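You operate a simulated robot arm through the tools that you are given. There is no shell and no other tool.

Carry out the task below with a simulated robot arm. There is one attempt and no reset: what you move stays moved.

Task
Put the bag marked "salt" from the top of the lab bench on the low shelf of the roll stand. Press the drain key three times. Take the purple sample roll from the top of the lab bench and leave it on the jar end of the folding table. Take the roll from the top of the long blue bench and put it on the low shelf of the lab bench. Put one of the jets from the top of the lab bench on the top of the long blue bench. Push the lab drawer shut. Turn the feed knob of tank one to 2. Fetch the panel key and stand it in the grey tray. Put the lamp marked "24 V" from the filter table on top of the green pad and the lamp marked "12 V" on the hatch shelf top. The order is free. Set down upright: bag, panel key, lamp.

The check looks at the end state, three seconds after you hand in, the way a careful person would. Anything else that was tipped, shoved, dropped, spilled or broken makes it a failure.

Robot
A 7-joint arm with a two-finger parallel gripper on a trunk, on a base that moves. Base frame: it is fixed to the floor where the robot stands at the start and does not move with it; the origin is under the middle of the robot, x ahead of it, y to its left, z up; the surface under the hand at the start is at about z = 0.912. Lengths are in m, angles in degrees, forces in N, time in s.
With the tool pointing down near the work surface it reaches from about 0.48 to 0.92 m from the robot's upright axis, wherever it stands. Its first joint turns from -115.0 to 115.0 degrees. Places, roughly: bag [0.75, 0, 1]; drain key [0.5, 0.2, 1]; feed knob of tank one [-11.4, 2.9, 0.6]; green pad (10x7x4 cm) [-9.4, 1.2, 0.8]; grey tray (33x23 cm) [-5.68, -0.22, 0.8]; hatch shelf top (19x85 cm) [-4.88, 2.58, 0.9]; jar end of the folding table [4.2, 1.8, 0.9]; jet [0.75, 2.25, 1]; lab drawer [0.3, 1.8, 0.8]; lamp [-9.5, 1.25, 0.75]; low shelf of the lab bench [0.6, 0.6, 0.3]; low shelf of the roll stand [-0.5, 4.6, 0.3]; panel key (7x2x10 cm) [-9.5, 2.7, 0.8]; roll (10x10x24 cm) [1.5, 0.2, 0.9]; sample roll [0.75, 1, 1]; top of the long blue bench [1.5, 1.5, 0.8]. Payload 3.91 kg.
Tool frame: the origin (TCP) lies between the finger pads and is the grasp point; the fingertips stand 0.03 m ahead of it; z points along the fingers, y is the line along which they close. Largest opening 0.11 m; finger width 0.02, thickness 0.01; the body of the gripper, 0.048 by 0.112 m, starts 0.055 m behind the TCP.
Orientation is told as [roll, pitch, yaw] about the base's x, y, z axes, in that order, counted from this pose: with the fingers straight down and closing along the base's y, the tool's x points along the base's -x, its y along +y and its z along -z.

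Tools
- The arm moves only by the tool drive_tool. Its argument "motion" is one flat list of numbers, 7 for each row, row after row: the finger opening in m, from 0 to 0.11, then the shift along the base's x, y, z in m, then the turn, a rotation vector about the base's x, y, z in degrees. In form: [jaw, dx, dy, dz, rx, ry, rz, jaw, dx, dy, dz, rx, ry, rz, ...]. A call has 1 to 20 rows; each row shifts and turns the commanded pose from where the row before left it. Rows are played at 5 a second. More than 0.05 m and 8.6 degrees between two rows, or a gripper value outside its range, and nothing of the call is played. A pose out of reach is approached as far as the arm can. The call stops where the force on the tool passes 40 N (or 10 N more than at its start, if that is more) or the arm is blocked; 0.2 s more then pass. The fingers move at their own pace (about 0.153 m/s each) and stop on an object; they squeeze with about 33 N. The grip force told is the motor's: it shows also when the fingers shut on nothing. Time passes only in rows, and 0.2 s behind the last, so rows that do not move let the fingers close. It gives the time, the measured TCP pose, the force on the tool (base axes), the opening and the grip force at its end, in the units of the frame above (readings bear some noise), with the torque about the TCP (base axes, N m) and any sound that the robot's microphone picked up.
- Cameras (640 x 400 px; columns grow to the right, rows downward): "scene" is now at [0.2224, 0.2327, 1.453]; the picture's right is [0.31, -0.95, 0.00], its down [-0.63, -0.21, -0.75] and it looks along [0.71, 0.24, -0.66] (base axes); focal length 283 px, centre (320, 200). "wrist" rides on the gripper at [0.072, 0.017, -0.103] in the tool frame; the picture's right is [-0.23, 0.97, 0.00], its down [-0.76, -0.18, -0.62] and it looks along [-0.61, -0.14, 0.78] (tool axes); focal length 222 px, centre (320, 200). There is no depth. A picture from a camera that has moved, and an enlarged one, comes with that camera's place and axes in the base frame and with its lens.
- grab_frame(camera): a new picture of that camera. It takes no simulated time.
- lift_body(by): slides the trunk up (or, below 0, down) by that many m; the arm and the scene camera ride with it, the base frame stays. It gives what a move gives, with no picture.
- roll_base(legs): drives the robot by 1 to 6 legs, each [ahead, left, turn to the left] in m, m and degrees, along the robot's own axes; the way and the turn of a leg run together, so that a leg with both is an arc; at most 1.5 m and 180 degrees a leg. The arm and the cameras ride along, it lands a little off, and it stops where it bumps. It gives what a move gives.
- head_to(pan, tilt): turns the head with the scene camera to pan (to the left, within 80 degrees either way) and tilt (down, from -29 to 69), counted from straight ahead of the robot. It gives what a move gives.
- close_up(camera, box): a new picture of the part [left, top, right, bottom] of that camera's present view, enlarged. It takes no simulated time.
- sign_off(): hands the job in; it is judged then, once.

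Places have to be worked out from the pictures, the camera data and where the tool is seen. Open the gripper and draw the arm clear of the work before you hand the job in, unless the task says otherwise.

The tools are called as name(argument=value, ...) on one line, values as JSON. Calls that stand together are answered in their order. drive_tool: Moves the arm, as the interface text tells. Its arguments: {"type":"object","properties":{"motion":{"type":"array"}},"required":["motion"]} The other tools are called the same way: lift_body (by) moves the trunk up or down; roll_base (legs) drives the base; head_to (pan, tilt) turns the head that bears the scene camera; grab_frame (camera) takes a picture; close_up (camera, box) takes an enlarged picture of a part of a camera's view; sign_off () hands the job in.

At the start:

```text
time_s: 0.0
tcp_pos: [0.4027, 0.2647, 1.2841]
ee_rot: [0.0, 0.0, -0.1]
contact_force: [0.3, -0.2, -0.3]
torque: [-0.05, -0.01, 0.01]
grip_width: 0.11
finger_force: 0.1
trunk travel left (down, up): [-0.8, 0.19]
robot x, y, heading: [0.0019, -0.0038, 0.2]
head pan, tilt (commanded): [18.3, 41.4]
```

scene: 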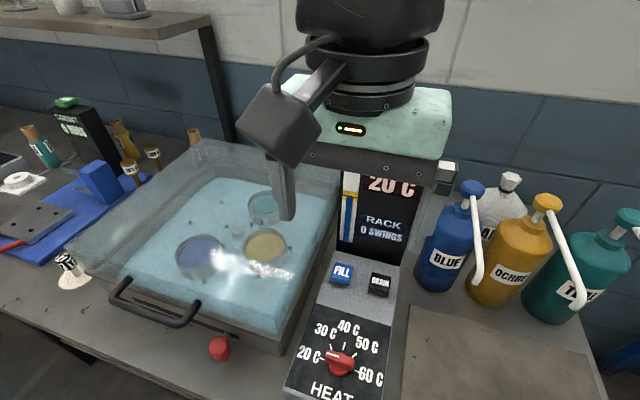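
wrist: 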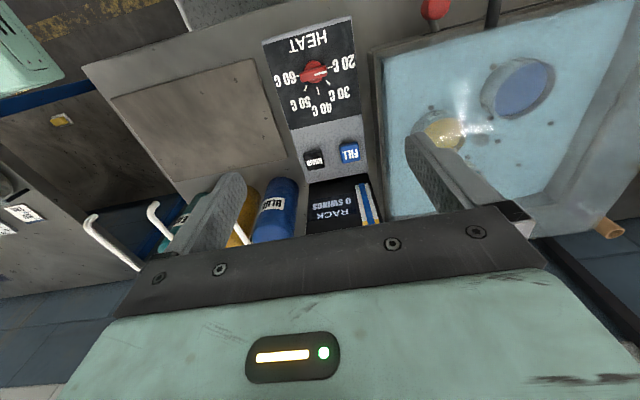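

I start by looking around: the pictures show a tank with a FILL/DRAIN key panel and a row of bottles/bags. I'll take a fuller look with the head before moving anything.

head_to(pan=0, tilt=30)

grab_frame(camera="scene")

head_to(pan=60, tilt=25)

grab_frame(camera="scene")

head_to(pan=-60, tilt=25)

grab_frame(camera="scene")

```text
time_s: 0.8
tcp_pos: [0.4019, 0.2634, 1.2835]
ee_rot: [0.0, 0.0, 0.0]
contact_force: [0.4, 0.2, 0.4]
torque: [0.03, 0.02, -0.02]
grip_width: 0.1099
finger_force: 0.0
trunk travel left (down, up): [-0.8, 0.19]
robot x, y, heading: [-0.0007, -0.0032, 0.1]
head pan, tilt (commanded): [0.0, 30.0]
```

```text
taken
camera scene: at [0.2331, 0.2064, 1.4703], right [0.0, -1.0, 0.0], down [-0.5, 0.0, -0.87], along [0.87, 0.0, -0.5], focal length 283 px, centre (320, 200)
```

scene: 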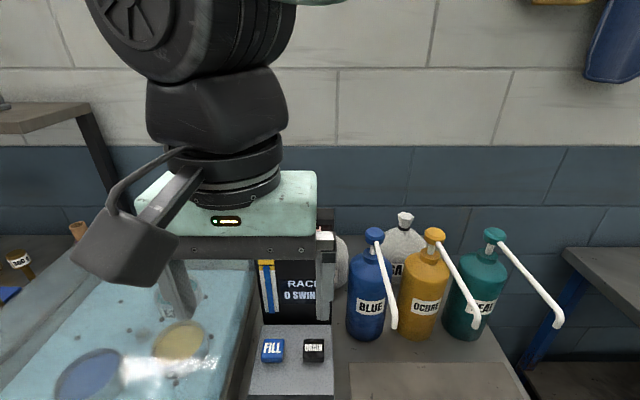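

```text
time_s: 2.1
tcp_pos: [0.4019, 0.2643, 1.2834]
ee_rot: [0.0, 0.0, 0.0]
contact_force: [0.4, 0.6, 0.7]
torque: [-0.02, 0.01, 0.0]
grip_width: 0.11
finger_force: 0.1
trunk travel left (down, up): [-0.8, 0.19]
robot x, y, heading: [0.0018, 0.0005, 0.1]
head pan, tilt (commanded): [60.0, 25.0]
```

```text
taken
camera scene: at [0.1888, 0.2861, 1.4784], right [0.87, -0.5, 0.0], down [-0.21, -0.37, -0.91], along [0.45, 0.78, -0.42], focal length 283 px, centre (320, 200)
```

scene: 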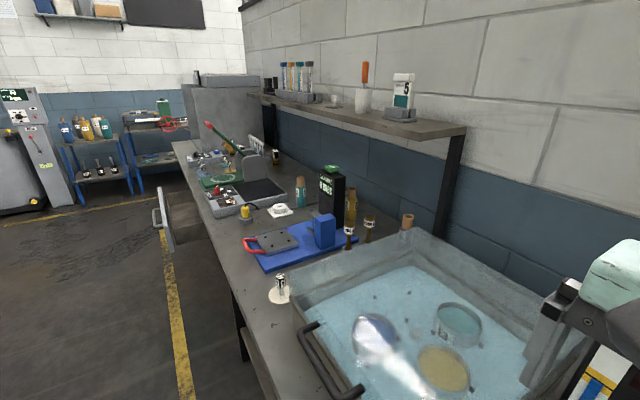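

```text
time_s: 4.1
tcp_pos: [0.4024, 0.2643, 1.2843]
ee_rot: [-0.1, 0.0, 0.0]
contact_force: [-1.2, 0.5, 0.3]
torque: [0.02, -0.01, -0.03]
grip_width: 0.11
finger_force: 0.1
trunk travel left (down, up): [-0.8, 0.19]
robot x, y, heading: [0.0004, 0.0013, -0.0]
head pan, tilt (commanded): [-60.0, 25.0]
```

```text
taken
camera scene: at [0.1888, 0.1265, 1.4784], right [-0.87, -0.5, 0.0], down [-0.21, 0.37, -0.91], along [0.45, -0.78, -0.42], focal length 283 px, centre (320, 200)
```

scene: 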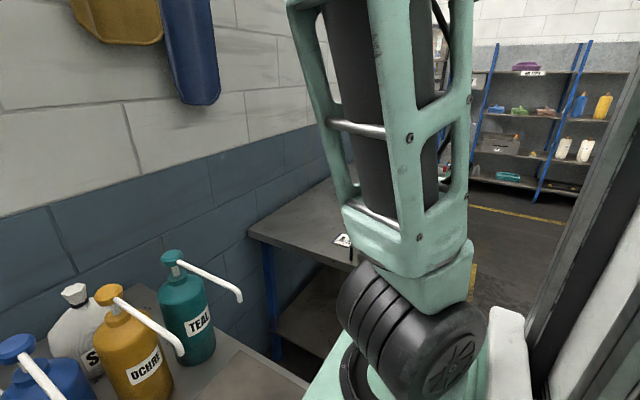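

The bench edge is just ahead of the base, and the bag stands behind the pump bottles. I'll take enlarged views of the keys, the bag and the left part of the bench.

head_to(pan=-15, tilt=35)

grab_frame(camera="scene")

close_up(camera="scene", box=[160, 150, 480, 400])

head_to(pan=60, tilt=20)

close_up(camera="scene", box=[150, 100, 470, 300])

close_up(camera="scene", box=[0, 100, 320, 300])

```text
time_s: 5.2
tcp_pos: [0.4021, 0.2648, 1.2826]
ee_rot: [0.0, 0.0, 0.0]
contact_force: [0.0, 0.3, -0.2]
torque: [-0.01, -0.02, 0.05]
grip_width: 0.11
finger_force: 0.0
trunk travel left (down, up): [-0.8, 0.19]
robot x, y, heading: [0.0027, -0.0031, 0.0]
head pan, tilt (commanded): [-15.0, 35.0]
```

```text
taken
camera scene: at [0.2277, 0.1834, 1.4626], right [-0.26, -0.97, 0.0], down [-0.55, 0.15, -0.82], along [0.79, -0.21, -0.57], focal length 283 px, centre (320, 200)
```

scene: 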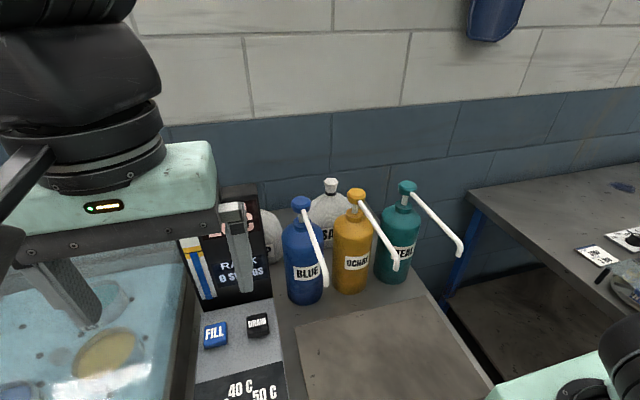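

```text
1.60 times, centred on (320, 275) of scene
camera zoom: at [0.2277, 0.1834, 1.4626], right [-0.26, -0.97, 0.0], down [-0.55, 0.15, -0.82], along [0.79, -0.21, -0.57], focal length 453 px, centre (320, 80)
```

zoom: 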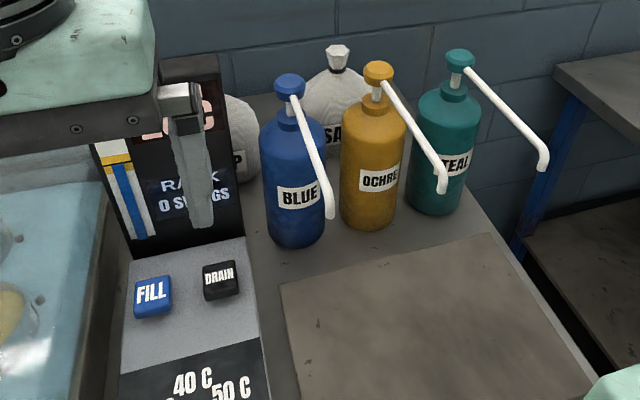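

```text
time_s: 6.7
tcp_pos: [0.4022, 0.2647, 1.2833]
ee_rot: [0.0, -0.1, 0.0]
contact_force: [-0.7, -0.5, 0.1]
torque: [0.02, 0.02, 0.01]
grip_width: 0.1102
finger_force: 0.0
trunk travel left (down, up): [-0.8, 0.19]
robot x, y, heading: [0.0018, 0.0006, -0.1]
head pan, tilt (commanded): [60.0, 20.0]
```

```text
2.00 times, centred on (310, 200) of scene
camera zoom: at [0.1893, 0.2869, 1.4864], right [0.87, -0.5, 0.0], down [-0.17, -0.3, -0.94], along [0.47, 0.81, -0.34], focal length 566 px, centre (340, 200)
```

zoom: 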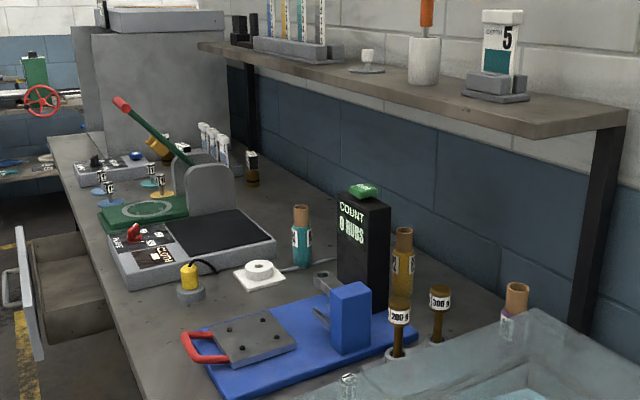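

```text
2.00 times, centred on (160, 200) of scene
camera zoom: at [0.1893, 0.2869, 1.4864], right [0.87, -0.5, 0.0], down [-0.17, -0.3, -0.94], along [0.47, 0.81, -0.34], focal length 566 px, centre (640, 200)
```

zoom: 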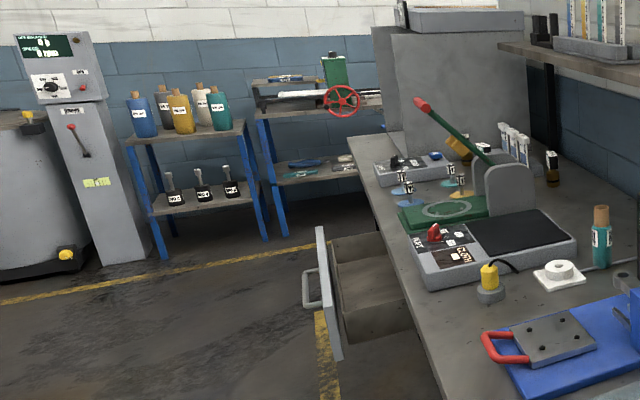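

From three views I place the DRAIN key near [0.528, 0.22, 1.00], with the display post just behind it. I'll close the fingers, lean the tool 24° so the hand stays clear of the post, and move above the key.

drive_tool(motion=[0, 0, 0, 0, 0, -8, 0, 0, 0, 0, 0, 0, -8, 0, 0, 0, 0, 0, 0, -8, 0, 0, 0.04, -0.02, 0, 0, 0, 0, 0, 0.04, -0.022, 0, 0, 0, 0, 0, 0.025, 0, 0, 0, 0, 0, 0, 0, 0, -0.04, 0, 0, 0, 0, 0, 0, -0.04, 0, 0, 0, 0, 0, 0, -0.04, 0, 0, 0])

grab_frame(camera="wrist")

head_to(pan=-5, tilt=42)

grab_frame(camera="scene")

```text
time_s: 8.7
tcp_pos: [0.5083, 0.2207, 1.1623]
ee_rot: [0.0, -23.9, 0.0]
contact_force: [-0.1, 1.3, -0.1]
torque: [0.09, -0.02, 0.04]
grip_width: 0.0
finger_force: 32.9
trunk travel left (down, up): [-0.8, 0.19]
robot x, y, heading: [0.0, -0.001, -0.3]
head pan, tilt (commanded): [60.0, 20.0]
```

```text
taken
camera wrist: at [0.3997, 0.2368, 1.2264], right [0.21, 0.97, 0.09], down [0.44, -0.18, 0.88], along [0.87, -0.14, -0.47], focal length 222 px, centre (320, 200)
```

wrist: 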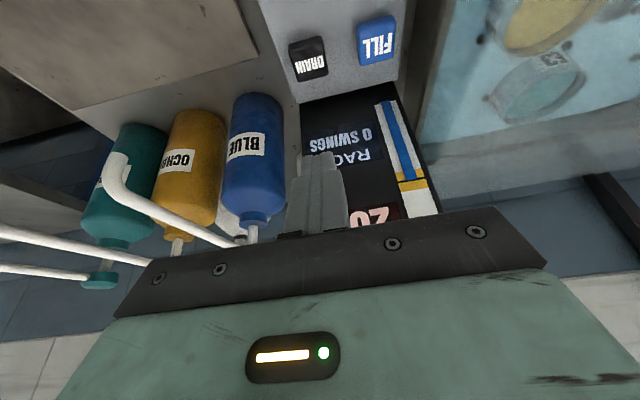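

```text
time_s: 10.1
tcp_pos: [0.508, 0.2198, 1.1614]
ee_rot: [0.0, -24.0, -0.1]
contact_force: [-0.8, 0.1, -0.3]
torque: [0.05, 0.01, -0.02]
grip_width: 0.0001
finger_force: 32.8
trunk travel left (down, up): [-0.8, 0.19]
robot x, y, heading: [-0.0016, 0.0017, -0.3]
head pan, tilt (commanded): [-5.0, 42.0]
```

```text
taken
camera scene: at [0.226, 0.1991, 1.4521], right [-0.09, -1.0, 0.0], down [-0.67, 0.06, -0.74], along [0.74, -0.06, -0.67], focal length 283 px, centre (320, 200)
```

scene: 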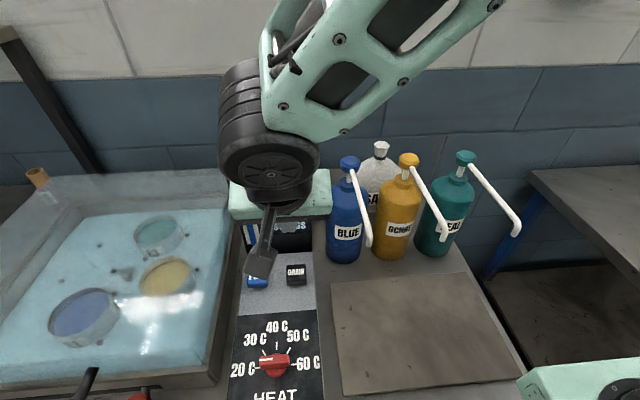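

Both cameras agree the key top is near [0.52, 0.22, 1.01] and the fingertips are straight above at z≈1.135. I'll descend to about 1.03 and then look.

drive_tool(motion=[0, 0, 0, -0.04, 0, 0, 0, 0, 0, 0, -0.04, 0, 0, 0, 0, 0, 0, -0.02, 0, 0, 0])

grab_frame(camera="scene")

grab_frame(camera="wrist")

```text
time_s: 10.9
tcp_pos: [0.5071, 0.2207, 1.0627]
ee_rot: [0.1, -24.0, 0.0]
contact_force: [-0.1, -0.3, -0.3]
torque: [0.01, 0.07, -0.01]
grip_width: 0.0002
finger_force: 33.7
trunk travel left (down, up): [-0.8, 0.19]
robot x, y, heading: [-0.0015, 0.0056, -0.0]
head pan, tilt (commanded): [-5.0, 42.0]
```

```text
taken
camera scene: at [0.2259, 0.1987, 1.4522], right [-0.09, -1.0, 0.0], down [-0.67, 0.06, -0.74], along [0.74, -0.06, -0.67], focal length 283 px, centre (320, 200)
```

scene: 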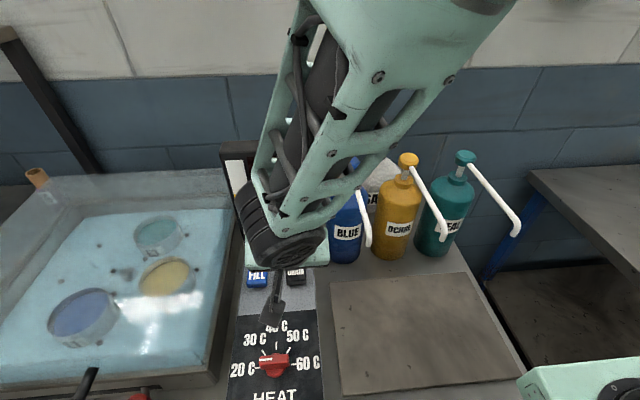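

```text
taken
camera wrist: at [0.4002, 0.2372, 1.1273], right [0.21, 0.97, 0.09], down [0.44, -0.18, 0.88], along [0.87, -0.14, -0.47], focal length 222 px, centre (320, 200)
```

wrist: 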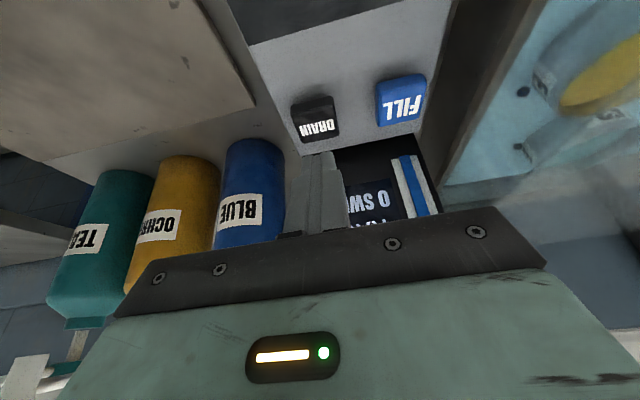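

Triangulating the two wrist views puts the key lower and further: about [0.55, 0.218, 0.96]. I'll shift 3 cm ahead, come down to just above it and then look again.

drive_tool(motion=[0, 0.03, -0.002, 0, 0, 0, 0, 0, 0, 0, -0.03, 0, 0, 0, 0, 0, 0, -0.015, 0, 0, 0])

grab_frame(camera="wrist")

close_up(camera="scene", box=[220, 220, 380, 320])

```text
time_s: 11.7
tcp_pos: [0.5373, 0.2197, 1.0181]
ee_rot: [0.1, -24.0, 0.1]
contact_force: [0.6, 0.1, 0.1]
torque: [0.01, -0.03, -0.01]
grip_width: 0.0
finger_force: 33.1
trunk travel left (down, up): [-0.8, 0.19]
robot x, y, heading: [0.0007, 0.0, 0.2]
head pan, tilt (commanded): [-5.0, 42.0]
```

```text
taken
camera wrist: at [0.4295, 0.2371, 1.0831], right [0.21, 0.97, 0.09], down [0.44, -0.18, 0.88], along [0.87, -0.14, -0.47], focal length 222 px, centre (320, 200)
```

wrist: 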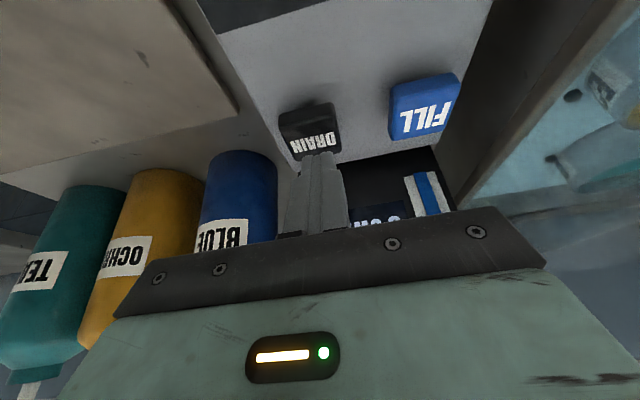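

```text
4.00 times, centred on (300, 270) of scene
camera zoom: at [0.2259, 0.1987, 1.4522], right [-0.09, -1.0, 0.0], down [-0.67, 0.06, -0.74], along [0.74, -0.06, -0.67], focal length 1133 px, centre (400, -80)
```

zoom: 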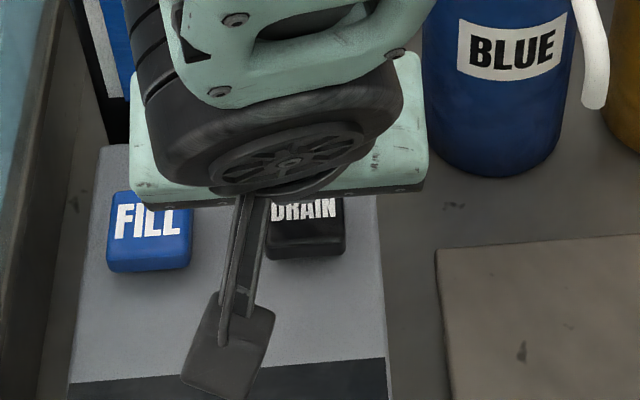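

The tip now is about 3 cm above the DRAIN key and centred on it within 3 mm. I go down in small steps to find the contact.

drive_tool(motion=[0, 0, -0.002, -0.015, 0, 0, 0, 0, 0, 0, -0.008, 0, 0, 0, 0, 0, 0, -0.004, 0, 0, 0, 0, 0, 0, -0.003, 0, 0, 0])

```text
time_s: 12.7
tcp_pos: [0.5392, 0.2186, 0.9908]
ee_rot: [0.4, -24.2, -0.5]
contact_force: [-7.3, 3.0, 23.0]
torque: [0.11, 0.15, -0.15]
grip_width: 0.0
finger_force: 33.1
trunk travel left (down, up): [-0.8, 0.19]
robot x, y, heading: [-0.0003, 0.0036, 0.1]
head pan, tilt (commanded): [-5.0, 42.0]
heard: click
```

A click was heard with 23 N on the tip: one press. I lift 2 cm to release and see whether anything else sounds.

drive_tool(motion=[0, 0, 0, 0.01, 0, 0, 0, 0, 0, 0, 0.01, 0, 0, 0, 0, 0, 0, 0, 0, 0, 0])

grab_frame(camera="wrist")

```text
time_s: 13.5
tcp_pos: [0.5377, 0.2177, 1.0085]
ee_rot: [-0.1, -23.9, 0.2]
contact_force: [1.0, 0.2, -0.8]
torque: [-0.02, 0.01, 0.03]
grip_width: 0.0001
finger_force: 33.3
trunk travel left (down, up): [-0.8, 0.19]
robot x, y, heading: [-0.0028, 0.0008, -0.0]
head pan, tilt (commanded): [-5.0, 42.0]
```

```text
taken
camera wrist: at [0.4288, 0.2349, 1.0738], right [0.21, 0.97, 0.09], down [0.44, -0.18, 0.88], along [0.87, -0.14, -0.47], focal length 222 px, centre (320, 200)
```

wrist: 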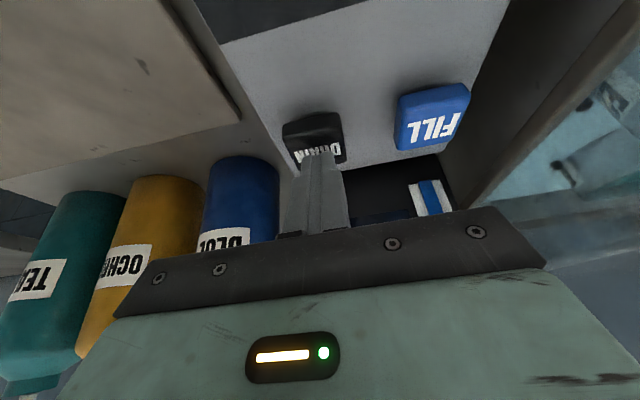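

The release was silent and the key sprang back, so one click counts as one press. I press a second time by the same path.

drive_tool(motion=[0, 0, 0, -0.01, 0, 0, 0, 0, 0, 0, -0.006, 0, 0, 0, 0, 0, 0, -0.004, 0, 0, 0])

drive_tool(motion=[0, 0, 0, 0.01, 0, 0, 0, 0, 0, 0, 0.01, 0, 0, 0, 0, 0, 0, 0, 0, 0, 0])

```text
time_s: 14.3
tcp_pos: [0.5454, 0.2145, 0.994]
ee_rot: [0.7, -24.2, -1.3]
contact_force: [-2.7, 0.8, 7.5]
torque: [0.07, 0.07, -0.07]
grip_width: 0.0
finger_force: 32.6
trunk travel left (down, up): [-0.8, 0.19]
robot x, y, heading: [0.0006, -0.0009, 0.0]
head pan, tilt (commanded): [-5.0, 42.0]
heard: click
```

```text
time_s: 15.1
tcp_pos: [0.5429, 0.2122, 1.0095]
ee_rot: [-0.1, -24.0, -0.9]
contact_force: [0.7, -0.2, -0.2]
torque: [-0.02, -0.03, 0.05]
grip_width: 0.0
finger_force: 33.5
trunk travel left (down, up): [-0.8, 0.19]
robot x, y, heading: [0.0024, -0.0023, 0.1]
head pan, tilt (commanded): [-5.0, 42.0]
```

Second click heard; the tip slid about 5 mm on the key. I correct the shift and press the third time.

drive_tool(motion=[0, -0.005, 0.005, 0.002, 0, 0, 0.9, 0, 0, 0, -0.01, 0, 0, 0, 0, 0, 0, -0.007, 0, 0, 0, 0, 0, 0, -0.004, 0, 0, 0])

drive_tool(motion=[0, 0, 0, 0.02, 0, 0, 0, 0, 0, 0, 0.04, 0, 0, 0, 0, 0, 0, 0.04, 0, 0, 0, 0, -0.03, 0, 0.04, 0, 0, 0, 0, -0.03, 0, 0.04, 0, 0, 0])

grab_frame(camera="wrist")

grab_frame(camera="scene")

```text
time_s: 16.1
tcp_pos: [0.5463, 0.2137, 0.9944]
ee_rot: [0.8, -24.2, -1.5]
contact_force: [0.1, 1.6, 4.4]
torque: [0.02, -0.02, -0.01]
grip_width: 0.0
finger_force: 33.0
trunk travel left (down, up): [-0.8, 0.19]
robot x, y, heading: [0.0034, -0.0027, -0.2]
head pan, tilt (commanded): [-5.0, 42.0]
heard: click
```

```text
time_s: 17.3
tcp_pos: [0.4702, 0.2207, 1.1676]
ee_rot: [-0.1, -23.8, 0.8]
contact_force: [-0.2, 2.1, 0.6]
torque: [-0.01, 0.02, -0.03]
grip_width: 0.0
finger_force: 32.7
trunk travel left (down, up): [-0.8, 0.19]
robot x, y, heading: [-0.0058, 0.0003, -0.0]
head pan, tilt (commanded): [-5.0, 42.0]
```

```text
taken
camera wrist: at [0.3609, 0.2368, 1.2329], right [0.19, 0.98, 0.09], down [0.45, -0.17, 0.88], along [0.87, -0.13, -0.47], focal length 222 px, centre (320, 200)
```

wrist: 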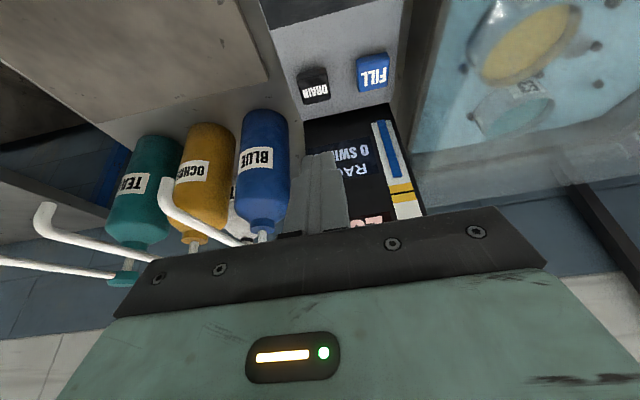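

```text
taken
camera scene: at [0.2264, 0.1995, 1.4519], right [-0.09, -1.0, 0.0], down [-0.67, 0.06, -0.74], along [0.74, -0.07, -0.67], focal length 283 px, centre (320, 200)
```

scene: 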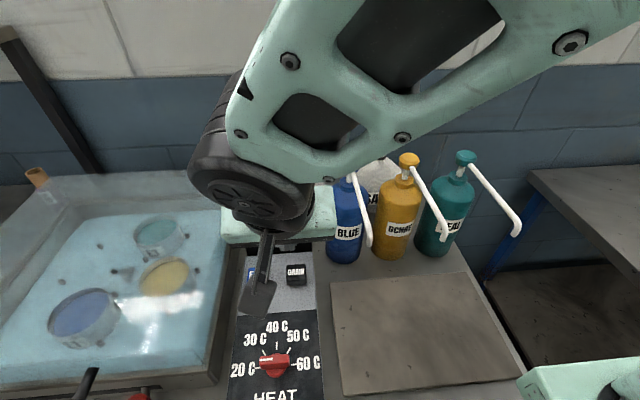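

Three clicks in all, and the level gauge has dropped, so the drain key is done. Next is the salt bag behind the bottles; I raise the trunk for a view over them and open the fingers part-way while levelling the tool.

lift_body(by=0.18)

drive_tool(motion=[0.08, -0.01, 0, 0.01, 0, 8, 0, 0.08, -0.01, 0, 0.01, 0, 8, 0, 0.08, 0, 0, 0, 0, 7.8, -0.8])

head_to(pan=-15, tilt=40)

close_up(camera="scene", box=[200, 80, 520, 280])

grab_frame(camera="wrist")

```text
time_s: 19.3
tcp_pos: [0.4689, 0.2208, 1.3485]
ee_rot: [0.0, -24.0, 0.9]
contact_force: [-0.6, 0.2, -0.9]
torque: [-0.03, 0.01, -0.01]
grip_width: 0.0002
finger_force: 33.2
trunk travel left (down, up): [-0.98, 0.01]
robot x, y, heading: [0.0007, 0.0002, 0.1]
head pan, tilt (commanded): [-5.0, 42.0]
```

```text
time_s: 20.1
tcp_pos: [0.4506, 0.221, 1.3687]
ee_rot: [0.3, -0.1, 0.0]
contact_force: [-0.5, -0.1, 0.4]
torque: [0.02, 0.02, 0.01]
grip_width: 0.0798
finger_force: 0.1
trunk travel left (down, up): [-0.98, 0.01]
robot x, y, heading: [0.003, -0.0011, -0.2]
head pan, tilt (commanded): [-5.0, 42.0]
```

```text
time_s: 20.8
tcp_pos: [0.4491, 0.2219, 1.368]
ee_rot: [0.3, -0.2, 0.1]
contact_force: [-0.5, -0.4, -0.7]
torque: [-0.05, -0.01, 0.03]
grip_width: 0.0798
finger_force: 0.0
trunk travel left (down, up): [-0.98, 0.01]
robot x, y, heading: [-0.0028, -0.0001, 0.1]
head pan, tilt (commanded): [-15.0, 40.0]
```

```text
2.00 times, centred on (360, 180) of scene
camera zoom: at [0.2248, 0.1843, 1.635], right [-0.26, -0.97, 0.0], down [-0.62, 0.17, -0.77], along [0.74, -0.2, -0.64], focal length 566 px, centre (240, 240)
```

zoom: 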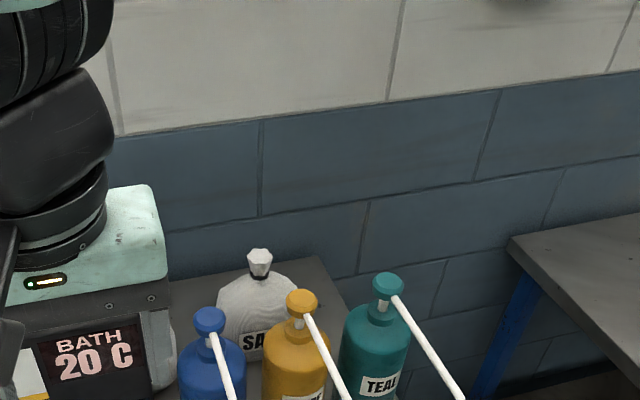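

```text
taken
camera wrist: at [0.3773, 0.2375, 1.4711], right [0.23, 0.97, 0.01], down [0.76, -0.18, 0.63], along [0.61, -0.14, -0.78], focal length 222 px, centre (320, 200)
```

wrist: 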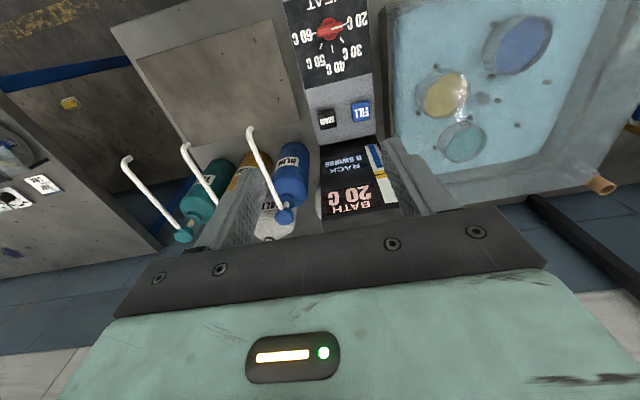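

The knot of the bag triangulates to roughly [0.80, 0.0, 1.08], with some doubt from the short baseline. I move the open hand high over the bottles to look at it with the wrist camera.

drive_tool(motion=[0.08, 0.03, -0.035, 0, 0, 0, 0, 0.08, 0.03, -0.035, 0, 0, 0, 0, 0.08, 0.03, -0.035, 0, 0, 0, 0, 0.08, 0.03, -0.035, 0, 0, 0, 0, 0.08, 0.03, -0.04, 0, 0, 0, 0, 0.08, 0.04, -0.04, 0, 0, 0, 0, 0.08, 0.04, 0, 0, 0, 0, 0, 0.08, 0.04, 0, 0, 0, 0, 0])

grab_frame(camera="wrist")

grab_frame(camera="scene")

```text
refused: row 6 steps farther than a row can; nothing moved
```

```text
taken
camera wrist: at [0.3773, 0.2375, 1.4711], right [0.23, 0.97, 0.01], down [0.76, -0.18, 0.63], along [0.61, -0.14, -0.78], focal length 222 px, centre (320, 200)
```

wrist: 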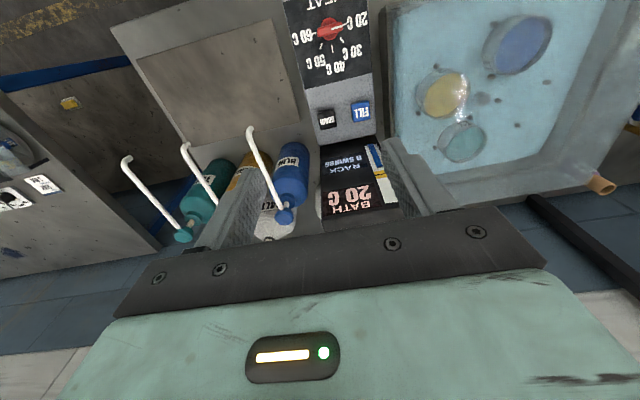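

```text
taken
camera scene: at [0.2248, 0.1843, 1.635], right [-0.26, -0.97, 0.0], down [-0.62, 0.17, -0.77], along [0.74, -0.2, -0.64], focal length 283 px, centre (320, 200)
```

scene: 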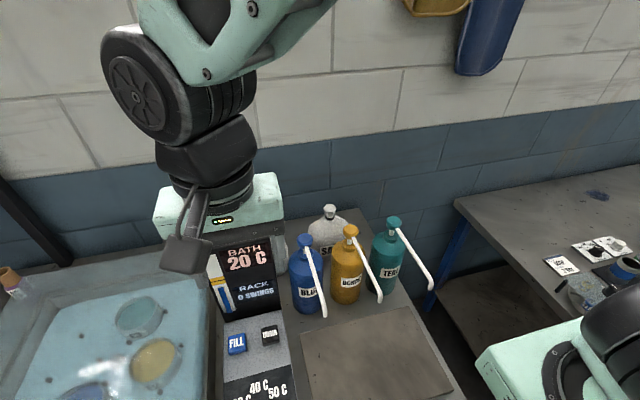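

One row exceeded the 5 cm step (combined length). I resend the move over the bottles with shorter rows.

drive_tool(motion=[0.08, 0.03, -0.035, 0, 0, 0, 0, 0.08, 0.03, -0.035, 0, 0, 0, 0, 0.08, 0.03, -0.035, 0, 0, 0, 0, 0.08, 0.03, -0.035, 0, 0, 0, 0, 0.08, 0.03, -0.035, 0, 0, 0, 0, 0.08, 0.03, -0.035, 0, 0, 0, 0, 0.08, 0.04, 0, 0, 0, 0, 0, 0.08, 0.04, 0, 0, 0, 0, 0])

grab_frame(camera="wrist")

grab_frame(camera="scene")

```text
time_s: 22.6
tcp_pos: [0.7081, 0.0094, 1.371]
ee_rot: [0.3, -0.2, 0.0]
contact_force: [0.0, -0.3, 0.6]
torque: [-0.01, -0.03, 0.0]
grip_width: 0.08
finger_force: 0.1
trunk travel left (down, up): [-0.98, 0.01]
robot x, y, heading: [0.0006, -0.0, -0.0]
head pan, tilt (commanded): [-15.0, 40.0]
```

```text
taken
camera wrist: at [0.6354, 0.0273, 1.4743], right [0.23, 0.97, 0.01], down [0.76, -0.18, 0.62], along [0.61, -0.14, -0.78], focal length 222 px, centre (320, 200)
```

wrist: 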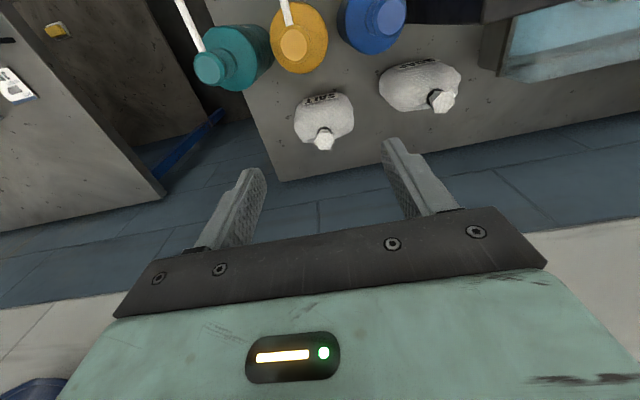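

```text
taken
camera scene: at [0.2244, 0.1841, 1.6351], right [-0.26, -0.97, 0.0], down [-0.62, 0.17, -0.77], along [0.74, -0.2, -0.64], focal length 283 px, centre (320, 200)
```

scene: 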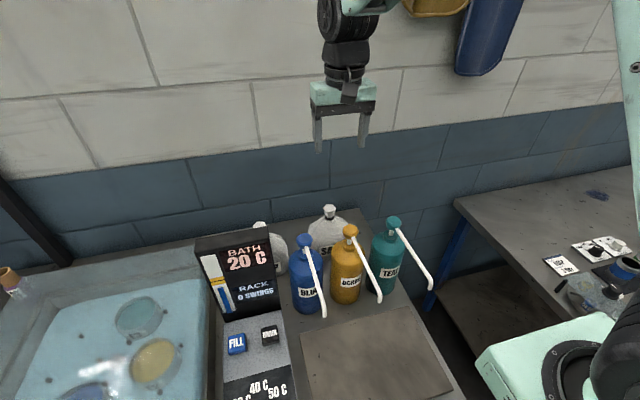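

The salt bag is clear in the wrist view, knot at about [0.802, -0.001, 1.09]; the pump caps stand close in front at z≈1.157. I'll yaw the hand 90° so the wrist camera stays away from the caps, and centre over the knot.

drive_tool(motion=[0.08, 0.03, -0.003, 0, 0, 0, 8.5, 0.08, 0.03, -0.003, 0, 0, 0, 8.5, 0.08, 0.034, -0.004, 0, 0, 0, 8.5, 0.08, 0, 0, 0, 0, 0, 8.5, 0.08, 0, 0, 0, 0, 0, 8.5, 0.08, 0, 0, 0, 0, 0, 8.5, 0.08, 0, 0, 0, 0, 0, 8.5, 0.08, 0, 0, 0, 0, 0, 8.5, 0.08, 0, 0, 0, 0, 0, 8.5, 0.08, 0, 0, 0, 0, 0, 8.5, 0.08, 0, 0, 0, 0, 0, 5, 0.08, 0, 0, 0, 0, 0, 0])

grab_frame(camera="wrist")

grab_frame(camera="scene")

```text
time_s: 25.2
tcp_pos: [0.8039, 0.0011, 1.3683]
ee_rot: [0.3, -0.2, 90.1]
contact_force: [0.1, 0.1, 0.3]
torque: [-0.02, 0.0, -0.01]
grip_width: 0.08
finger_force: 0.0
trunk travel left (down, up): [-0.98, 0.01]
robot x, y, heading: [-0.0007, -0.0002, -0.1]
head pan, tilt (commanded): [-15.0, 40.0]
```

```text
taken
camera wrist: at [0.7881, -0.0716, 1.4712], right [-0.97, 0.23, 0.01], down [0.18, 0.76, 0.62], along [0.14, 0.61, -0.78], focal length 222 px, centre (320, 200)
```

wrist: 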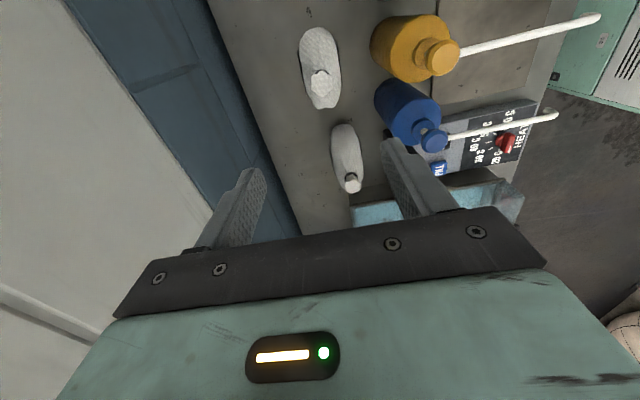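

```text
taken
camera scene: at [0.2249, 0.1842, 1.635], right [-0.26, -0.97, 0.0], down [-0.62, 0.17, -0.77], along [0.74, -0.2, -0.64], focal length 283 px, centre (320, 200)
```

scene: 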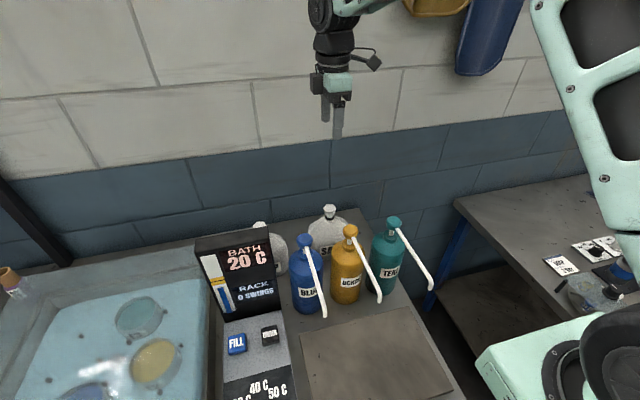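

The bag is a flat pillow, thin along x, knot at about [0.802, -0.004, 1.09]. The yawed hand is over it; I descend to 10 cm short and check alignment.

drive_tool(motion=[0.08, -0.001, -0.004, -0.045, 0, 0, 0, 0.08, 0, 0, -0.045, 0, 0, 0, 0.08, 0, 0, -0.045, 0, 0, 0, 0.08, 0, 0, -0.045, 0, 0, 0, 0.08, 0, 0, -0.04, 0, 0, 0])

grab_frame(camera="wrist")

close_up(camera="scene", box=[220, 120, 460, 270])

```text
time_s: 26.4
tcp_pos: [0.8003, -0.0043, 1.1475]
ee_rot: [0.1, -0.2, 89.9]
contact_force: [-1.1, 0.0, -1.2]
torque: [-0.02, -0.02, 0.04]
grip_width: 0.0799
finger_force: 0.0
trunk travel left (down, up): [-0.98, 0.01]
robot x, y, heading: [-0.0059, 0.0003, 0.1]
head pan, tilt (commanded): [-15.0, 40.0]
```

```text
taken
camera wrist: at [0.7848, -0.0765, 1.251], right [-0.97, 0.23, 0.01], down [0.18, 0.76, 0.63], along [0.14, 0.61, -0.78], focal length 222 px, centre (320, 200)
```

wrist: 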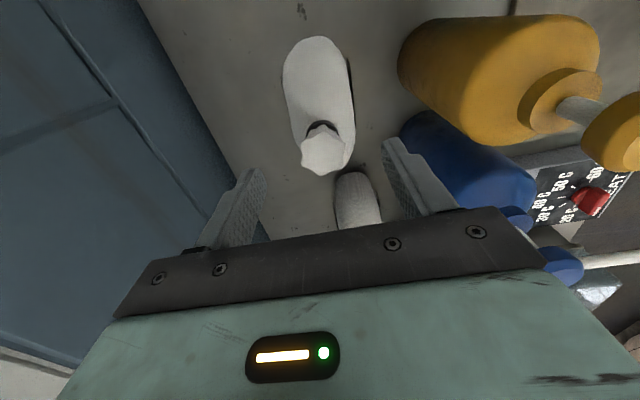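

```text
2.67 times, centred on (340, 195) of scene
camera zoom: at [0.2246, 0.1842, 1.6351], right [-0.26, -0.97, 0.0], down [-0.62, 0.17, -0.77], along [0.74, -0.2, -0.64], focal length 755 px, centre (267, 213)
```

zoom: 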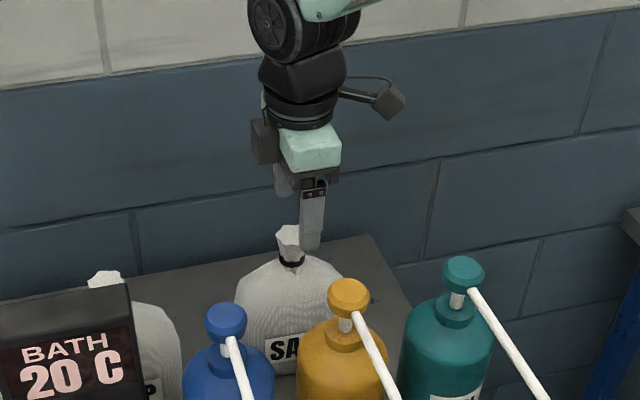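

The knot is between the open fingers, knot top near z=1.11 and the tie near 1.07. I lower 6.5 cm and close on the neck.

drive_tool(motion=[0.08, 0, -0.004, -0.035, 0, 0, 0, 0.08, 0, 0, -0.03, 0, 0, 0, 0, 0, 0, 0, 0, 0, 0, 0, 0, 0, 0, 0, 0, 0, 0, 0, 0, 0, 0, 0, 0])

close_up(camera="scene", box=[220, 120, 460, 270])

grab_frame(camera="wrist")

```text
time_s: 27.6
tcp_pos: [0.8007, -0.0068, 1.0832]
ee_rot: [0.4, -0.2, 90.1]
contact_force: [-2.1, 0.0, 0.7]
torque: [0.03, 0.21, -0.03]
grip_width: 0.0285
finger_force: 33.6
trunk travel left (down, up): [-0.98, 0.01]
robot x, y, heading: [-0.0021, -0.0007, 0.3]
head pan, tilt (commanded): [-15.0, 40.0]
```

```text
2.67 times, centred on (340, 195) of scene
camera zoom: at [0.2248, 0.1843, 1.635], right [-0.26, -0.97, 0.0], down [-0.62, 0.17, -0.77], along [0.74, -0.2, -0.64], focal length 755 px, centre (267, 213)
```

zoom: 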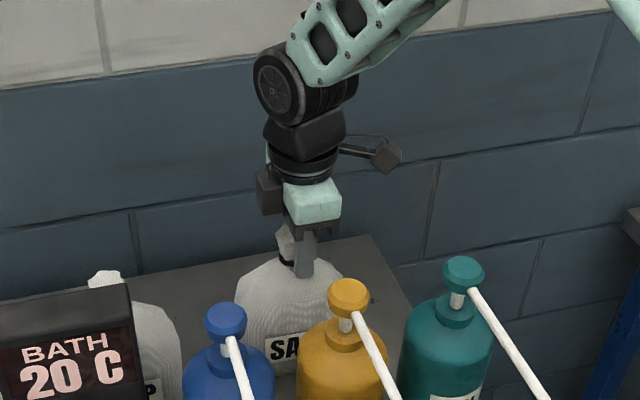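

```text
taken
camera wrist: at [0.7847, -0.0808, 1.1868], right [-0.97, 0.23, 0.01], down [0.18, 0.76, 0.62], along [0.14, 0.61, -0.78], focal length 222 px, centre (320, 200)
```

wrist: 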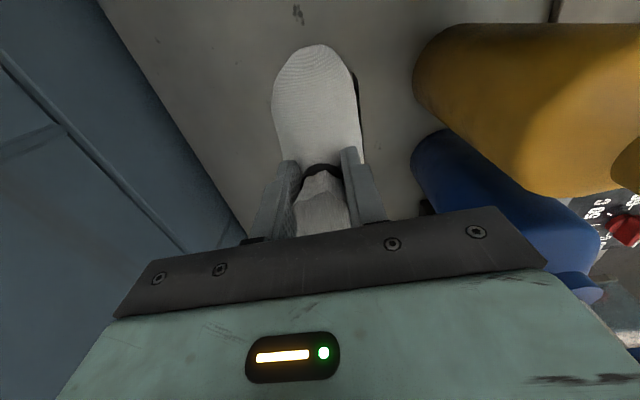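

The fingers stopped on the neck at 2.85 cm with 33 N. I lift straight up in steps and check the weight.

drive_tool(motion=[0, 0, 0, 0.02, 0, 0, 0, 0, 0, 0, 0.03, 0, 0, 0, 0, 0, 0, 0, 0, 0, 0])

close_up(camera="scene", box=[220, 120, 460, 270])

```text
time_s: 28.4
tcp_pos: [0.801, -0.0062, 1.1336]
ee_rot: [0.4, -0.3, 90.0]
contact_force: [-0.3, -0.9, -5.8]
torque: [-0.01, 0.02, -0.01]
grip_width: 0.0287
finger_force: 33.5
trunk travel left (down, up): [-0.98, 0.01]
robot x, y, heading: [-0.0003, 0.002, -0.1]
head pan, tilt (commanded): [-15.0, 40.0]
```

```text
2.67 times, centred on (340, 195) of scene
camera zoom: at [0.2249, 0.1843, 1.635], right [-0.26, -0.97, 0.0], down [-0.62, 0.17, -0.77], along [0.74, -0.2, -0.64], focal length 755 px, centre (267, 213)
```

zoom: 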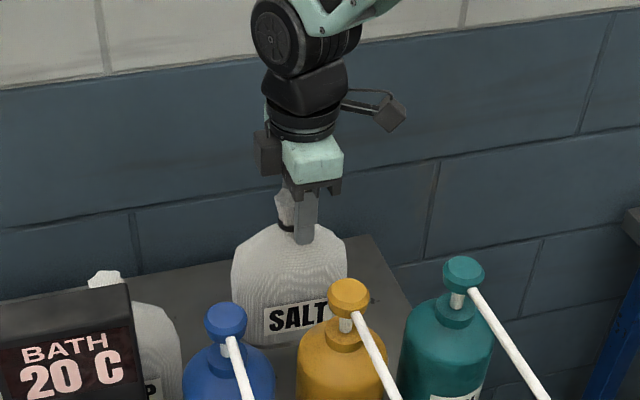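

The bag came up cleanly (about 0.6 kg), label reads SALT. I lift it well above the pump caps.

drive_tool(motion=[0, 0, 0, 0.045, 0, 0, 0, 0, 0, 0, 0.045, 0, 0, 0, 0, 0, 0, 0.045, 0, 0, 0, 0, 0, 0, 0.045, 0, 0, 0, 0, 0, 0, 0.045, 0, 0, 0, 0, 0, 0, 0.04, 0, 0, 0, 0, 0, 0, 0, 0, 0, 0])

grab_frame(camera="scene")

```text
time_s: 30.0
tcp_pos: [0.8028, -0.0049, 1.399]
ee_rot: [0.2, -0.2, 90.1]
contact_force: [0.1, 0.2, -5.4]
torque: [-0.06, -0.01, -0.03]
grip_width: 0.0286
finger_force: 33.3
trunk travel left (down, up): [-0.98, 0.01]
robot x, y, heading: [0.001, 0.0011, -0.1]
head pan, tilt (commanded): [-15.0, 40.0]
```

```text
taken
camera scene: at [0.2249, 0.1843, 1.635], right [-0.26, -0.97, 0.0], down [-0.62, 0.17, -0.77], along [0.74, -0.2, -0.64], focal length 283 px, centre (320, 200)
```

scene: 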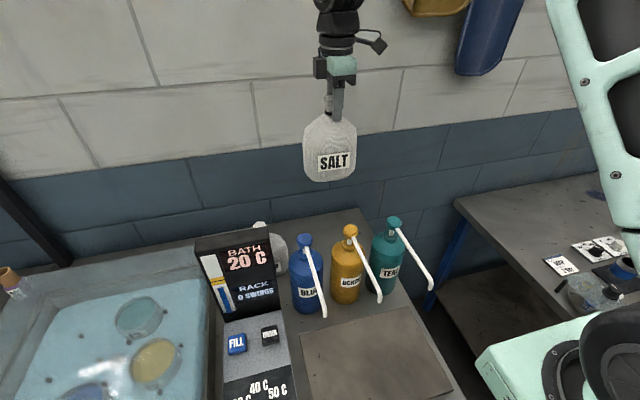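

Before backing away I check what is beside and behind the robot.

head_to(pan=80, tilt=15)

grab_frame(camera="scene")

head_to(pan=-80, tilt=15)

grab_frame(camera="scene")

```text
time_s: 31.7
tcp_pos: [0.8033, -0.0053, 1.3992]
ee_rot: [0.2, -0.2, 90.0]
contact_force: [0.3, -0.3, -5.5]
torque: [-0.04, -0.03, 0.02]
grip_width: 0.0283
finger_force: 33.5
trunk travel left (down, up): [-0.98, 0.01]
robot x, y, heading: [0.0003, 0.0025, -0.1]
head pan, tilt (commanded): [80.0, 15.0]
```

```text
taken
camera scene: at [0.1593, 0.2982, 1.6745], right [0.98, -0.17, 0.0], down [-0.05, -0.26, -0.97], along [0.17, 0.95, -0.26], focal length 283 px, centre (320, 200)
```

scene: 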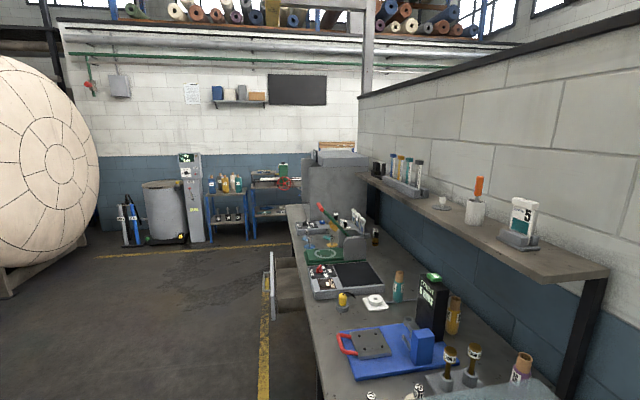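

```text
time_s: 34.1
tcp_pos: [0.8028, -0.006, 1.3974]
ee_rot: [0.3, -0.3, 90.0]
contact_force: [0.2, -0.8, -5.3]
torque: [-0.04, 0.0, 0.01]
grip_width: 0.0285
finger_force: 33.3
trunk travel left (down, up): [-0.98, 0.01]
robot x, y, heading: [-0.0007, 0.0029, 0.0]
head pan, tilt (commanded): [-80.0, 15.0]
```

```text
taken
camera scene: at [0.1593, 0.1143, 1.6745], right [-0.98, -0.17, 0.0], down [-0.05, 0.25, -0.97], along [0.17, -0.95, -0.26], focal length 283 px, centre (320, 200)
```

scene: 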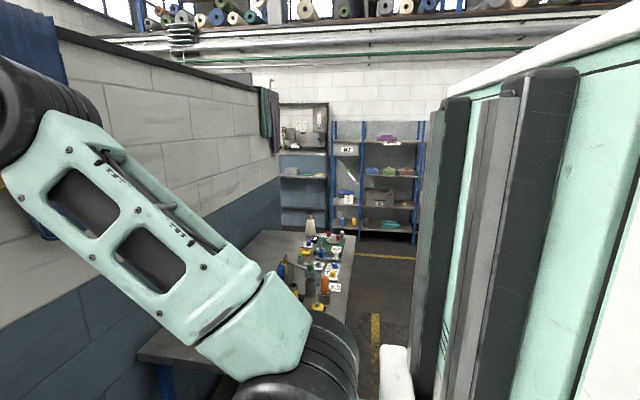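

The area looks open on both sides. I back up 0.36 m so the bag can be set down on the clear slab at the bench front for a regrasp.

roll_base(legs=[[-0.36, 0, 0]])

head_to(pan=-15, tilt=40)

grab_frame(camera="scene")

grab_frame(camera="wrist")

```text
time_s: 36.4
tcp_pos: [0.448, -0.0067, 1.3974]
ee_rot: [0.4, -0.1, 90.0]
contact_force: [0.2, -0.4, -6.0]
torque: [-0.03, -0.02, 0.01]
grip_width: 0.0281
finger_force: 32.2
trunk travel left (down, up): [-0.98, 0.01]
robot x, y, heading: [-0.3524, -0.002, 0.1]
head pan, tilt (commanded): [-80.0, 15.0]
```

```text
time_s: 37.8
tcp_pos: [0.4476, -0.0052, 1.3967]
ee_rot: [0.3, -0.1, 89.9]
contact_force: [-0.3, -1.1, -6.2]
torque: [-0.06, -0.04, 0.01]
grip_width: 0.0282
finger_force: 32.7
trunk travel left (down, up): [-0.98, 0.01]
robot x, y, heading: [-0.3551, 0.0002, 0.0]
head pan, tilt (commanded): [-15.0, 40.0]
```

```text
taken
camera scene: at [-0.1301, 0.1842, 1.635], right [-0.26, -0.97, 0.0], down [-0.62, 0.17, -0.77], along [0.74, -0.2, -0.64], focal length 283 px, centre (320, 200)
```

scene: 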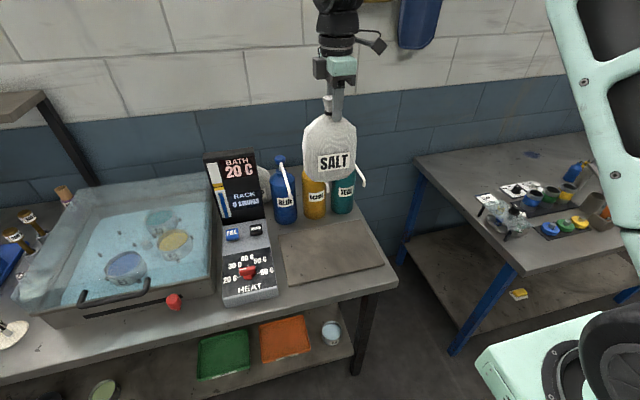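

```text
taken
camera wrist: at [0.4317, -0.078, 1.501], right [-0.97, 0.23, 0.01], down [0.18, 0.76, 0.62], along [0.14, 0.61, -0.78], focal length 222 px, centre (320, 200)
```

wrist: 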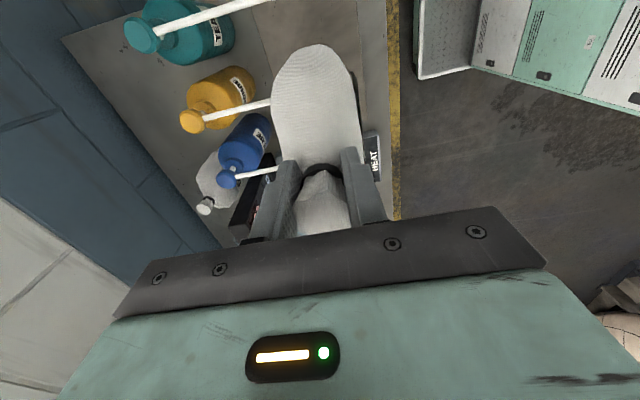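

The slab on the bench spans roughly x 0.35–0.58, y −0.19–0.14, with spout tips from x≈0.47 back. I move the bag to about [0.39, −0.055] and lower it to near the slab.

drive_tool(motion=[0, -0.03, -0.025, 0, 0, 0, 0, 0, -0.028, -0.025, 0, 0, 0, 0, 0, 0, 0, -0.045, 0, 0, 0, 0, 0, 0, -0.045, 0, 0, 0, 0, 0, 0, -0.045, 0, 0, 0, 0, 0, 0, -0.045, 0, 0, 0, 0, 0, 0, -0.045, 0, 0, 0, 0, 0, 0, -0.04, 0, 0, 0, 0, 0, 0, 0, 0, 0, 0])

grab_frame(camera="scene")

grab_frame(camera="wrist")

```text
time_s: 39.8
tcp_pos: [0.3897, -0.0566, 1.1327]
ee_rot: [0.4, -0.1, 90.0]
contact_force: [0.5, 0.8, -5.1]
torque: [-0.03, 0.01, 0.04]
grip_width: 0.0281
finger_force: 32.6
trunk travel left (down, up): [-0.98, 0.01]
robot x, y, heading: [-0.3569, 0.0029, -0.2]
head pan, tilt (commanded): [-15.0, 40.0]
```

```text
taken
camera scene: at [-0.1299, 0.1842, 1.6349], right [-0.26, -0.97, 0.0], down [-0.62, 0.17, -0.77], along [0.74, -0.2, -0.64], focal length 283 px, centre (320, 200)
```

scene: 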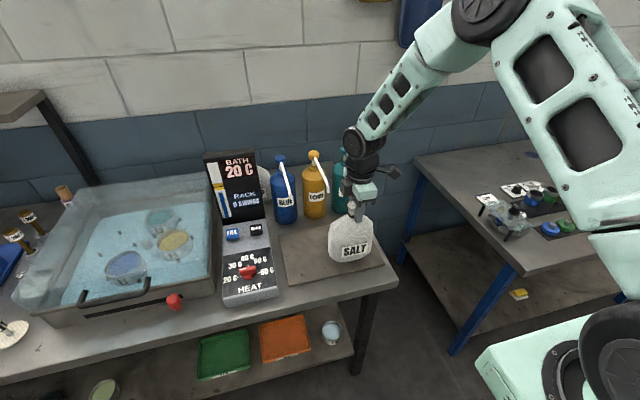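

```text
taken
camera wrist: at [0.3727, -0.1298, 1.2346], right [-0.97, 0.23, 0.01], down [0.18, 0.76, 0.62], along [0.14, 0.61, -0.78], focal length 222 px, centre (320, 200)
```

wrist: 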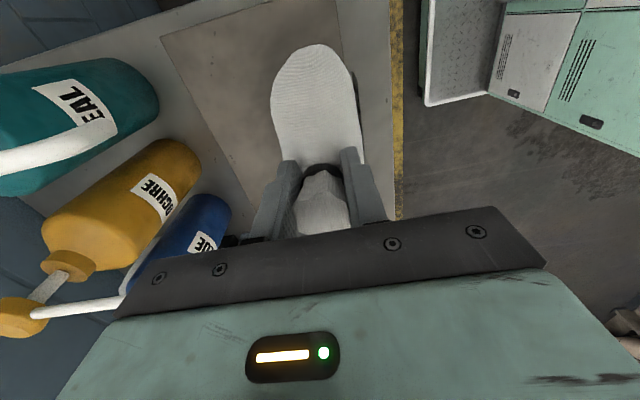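

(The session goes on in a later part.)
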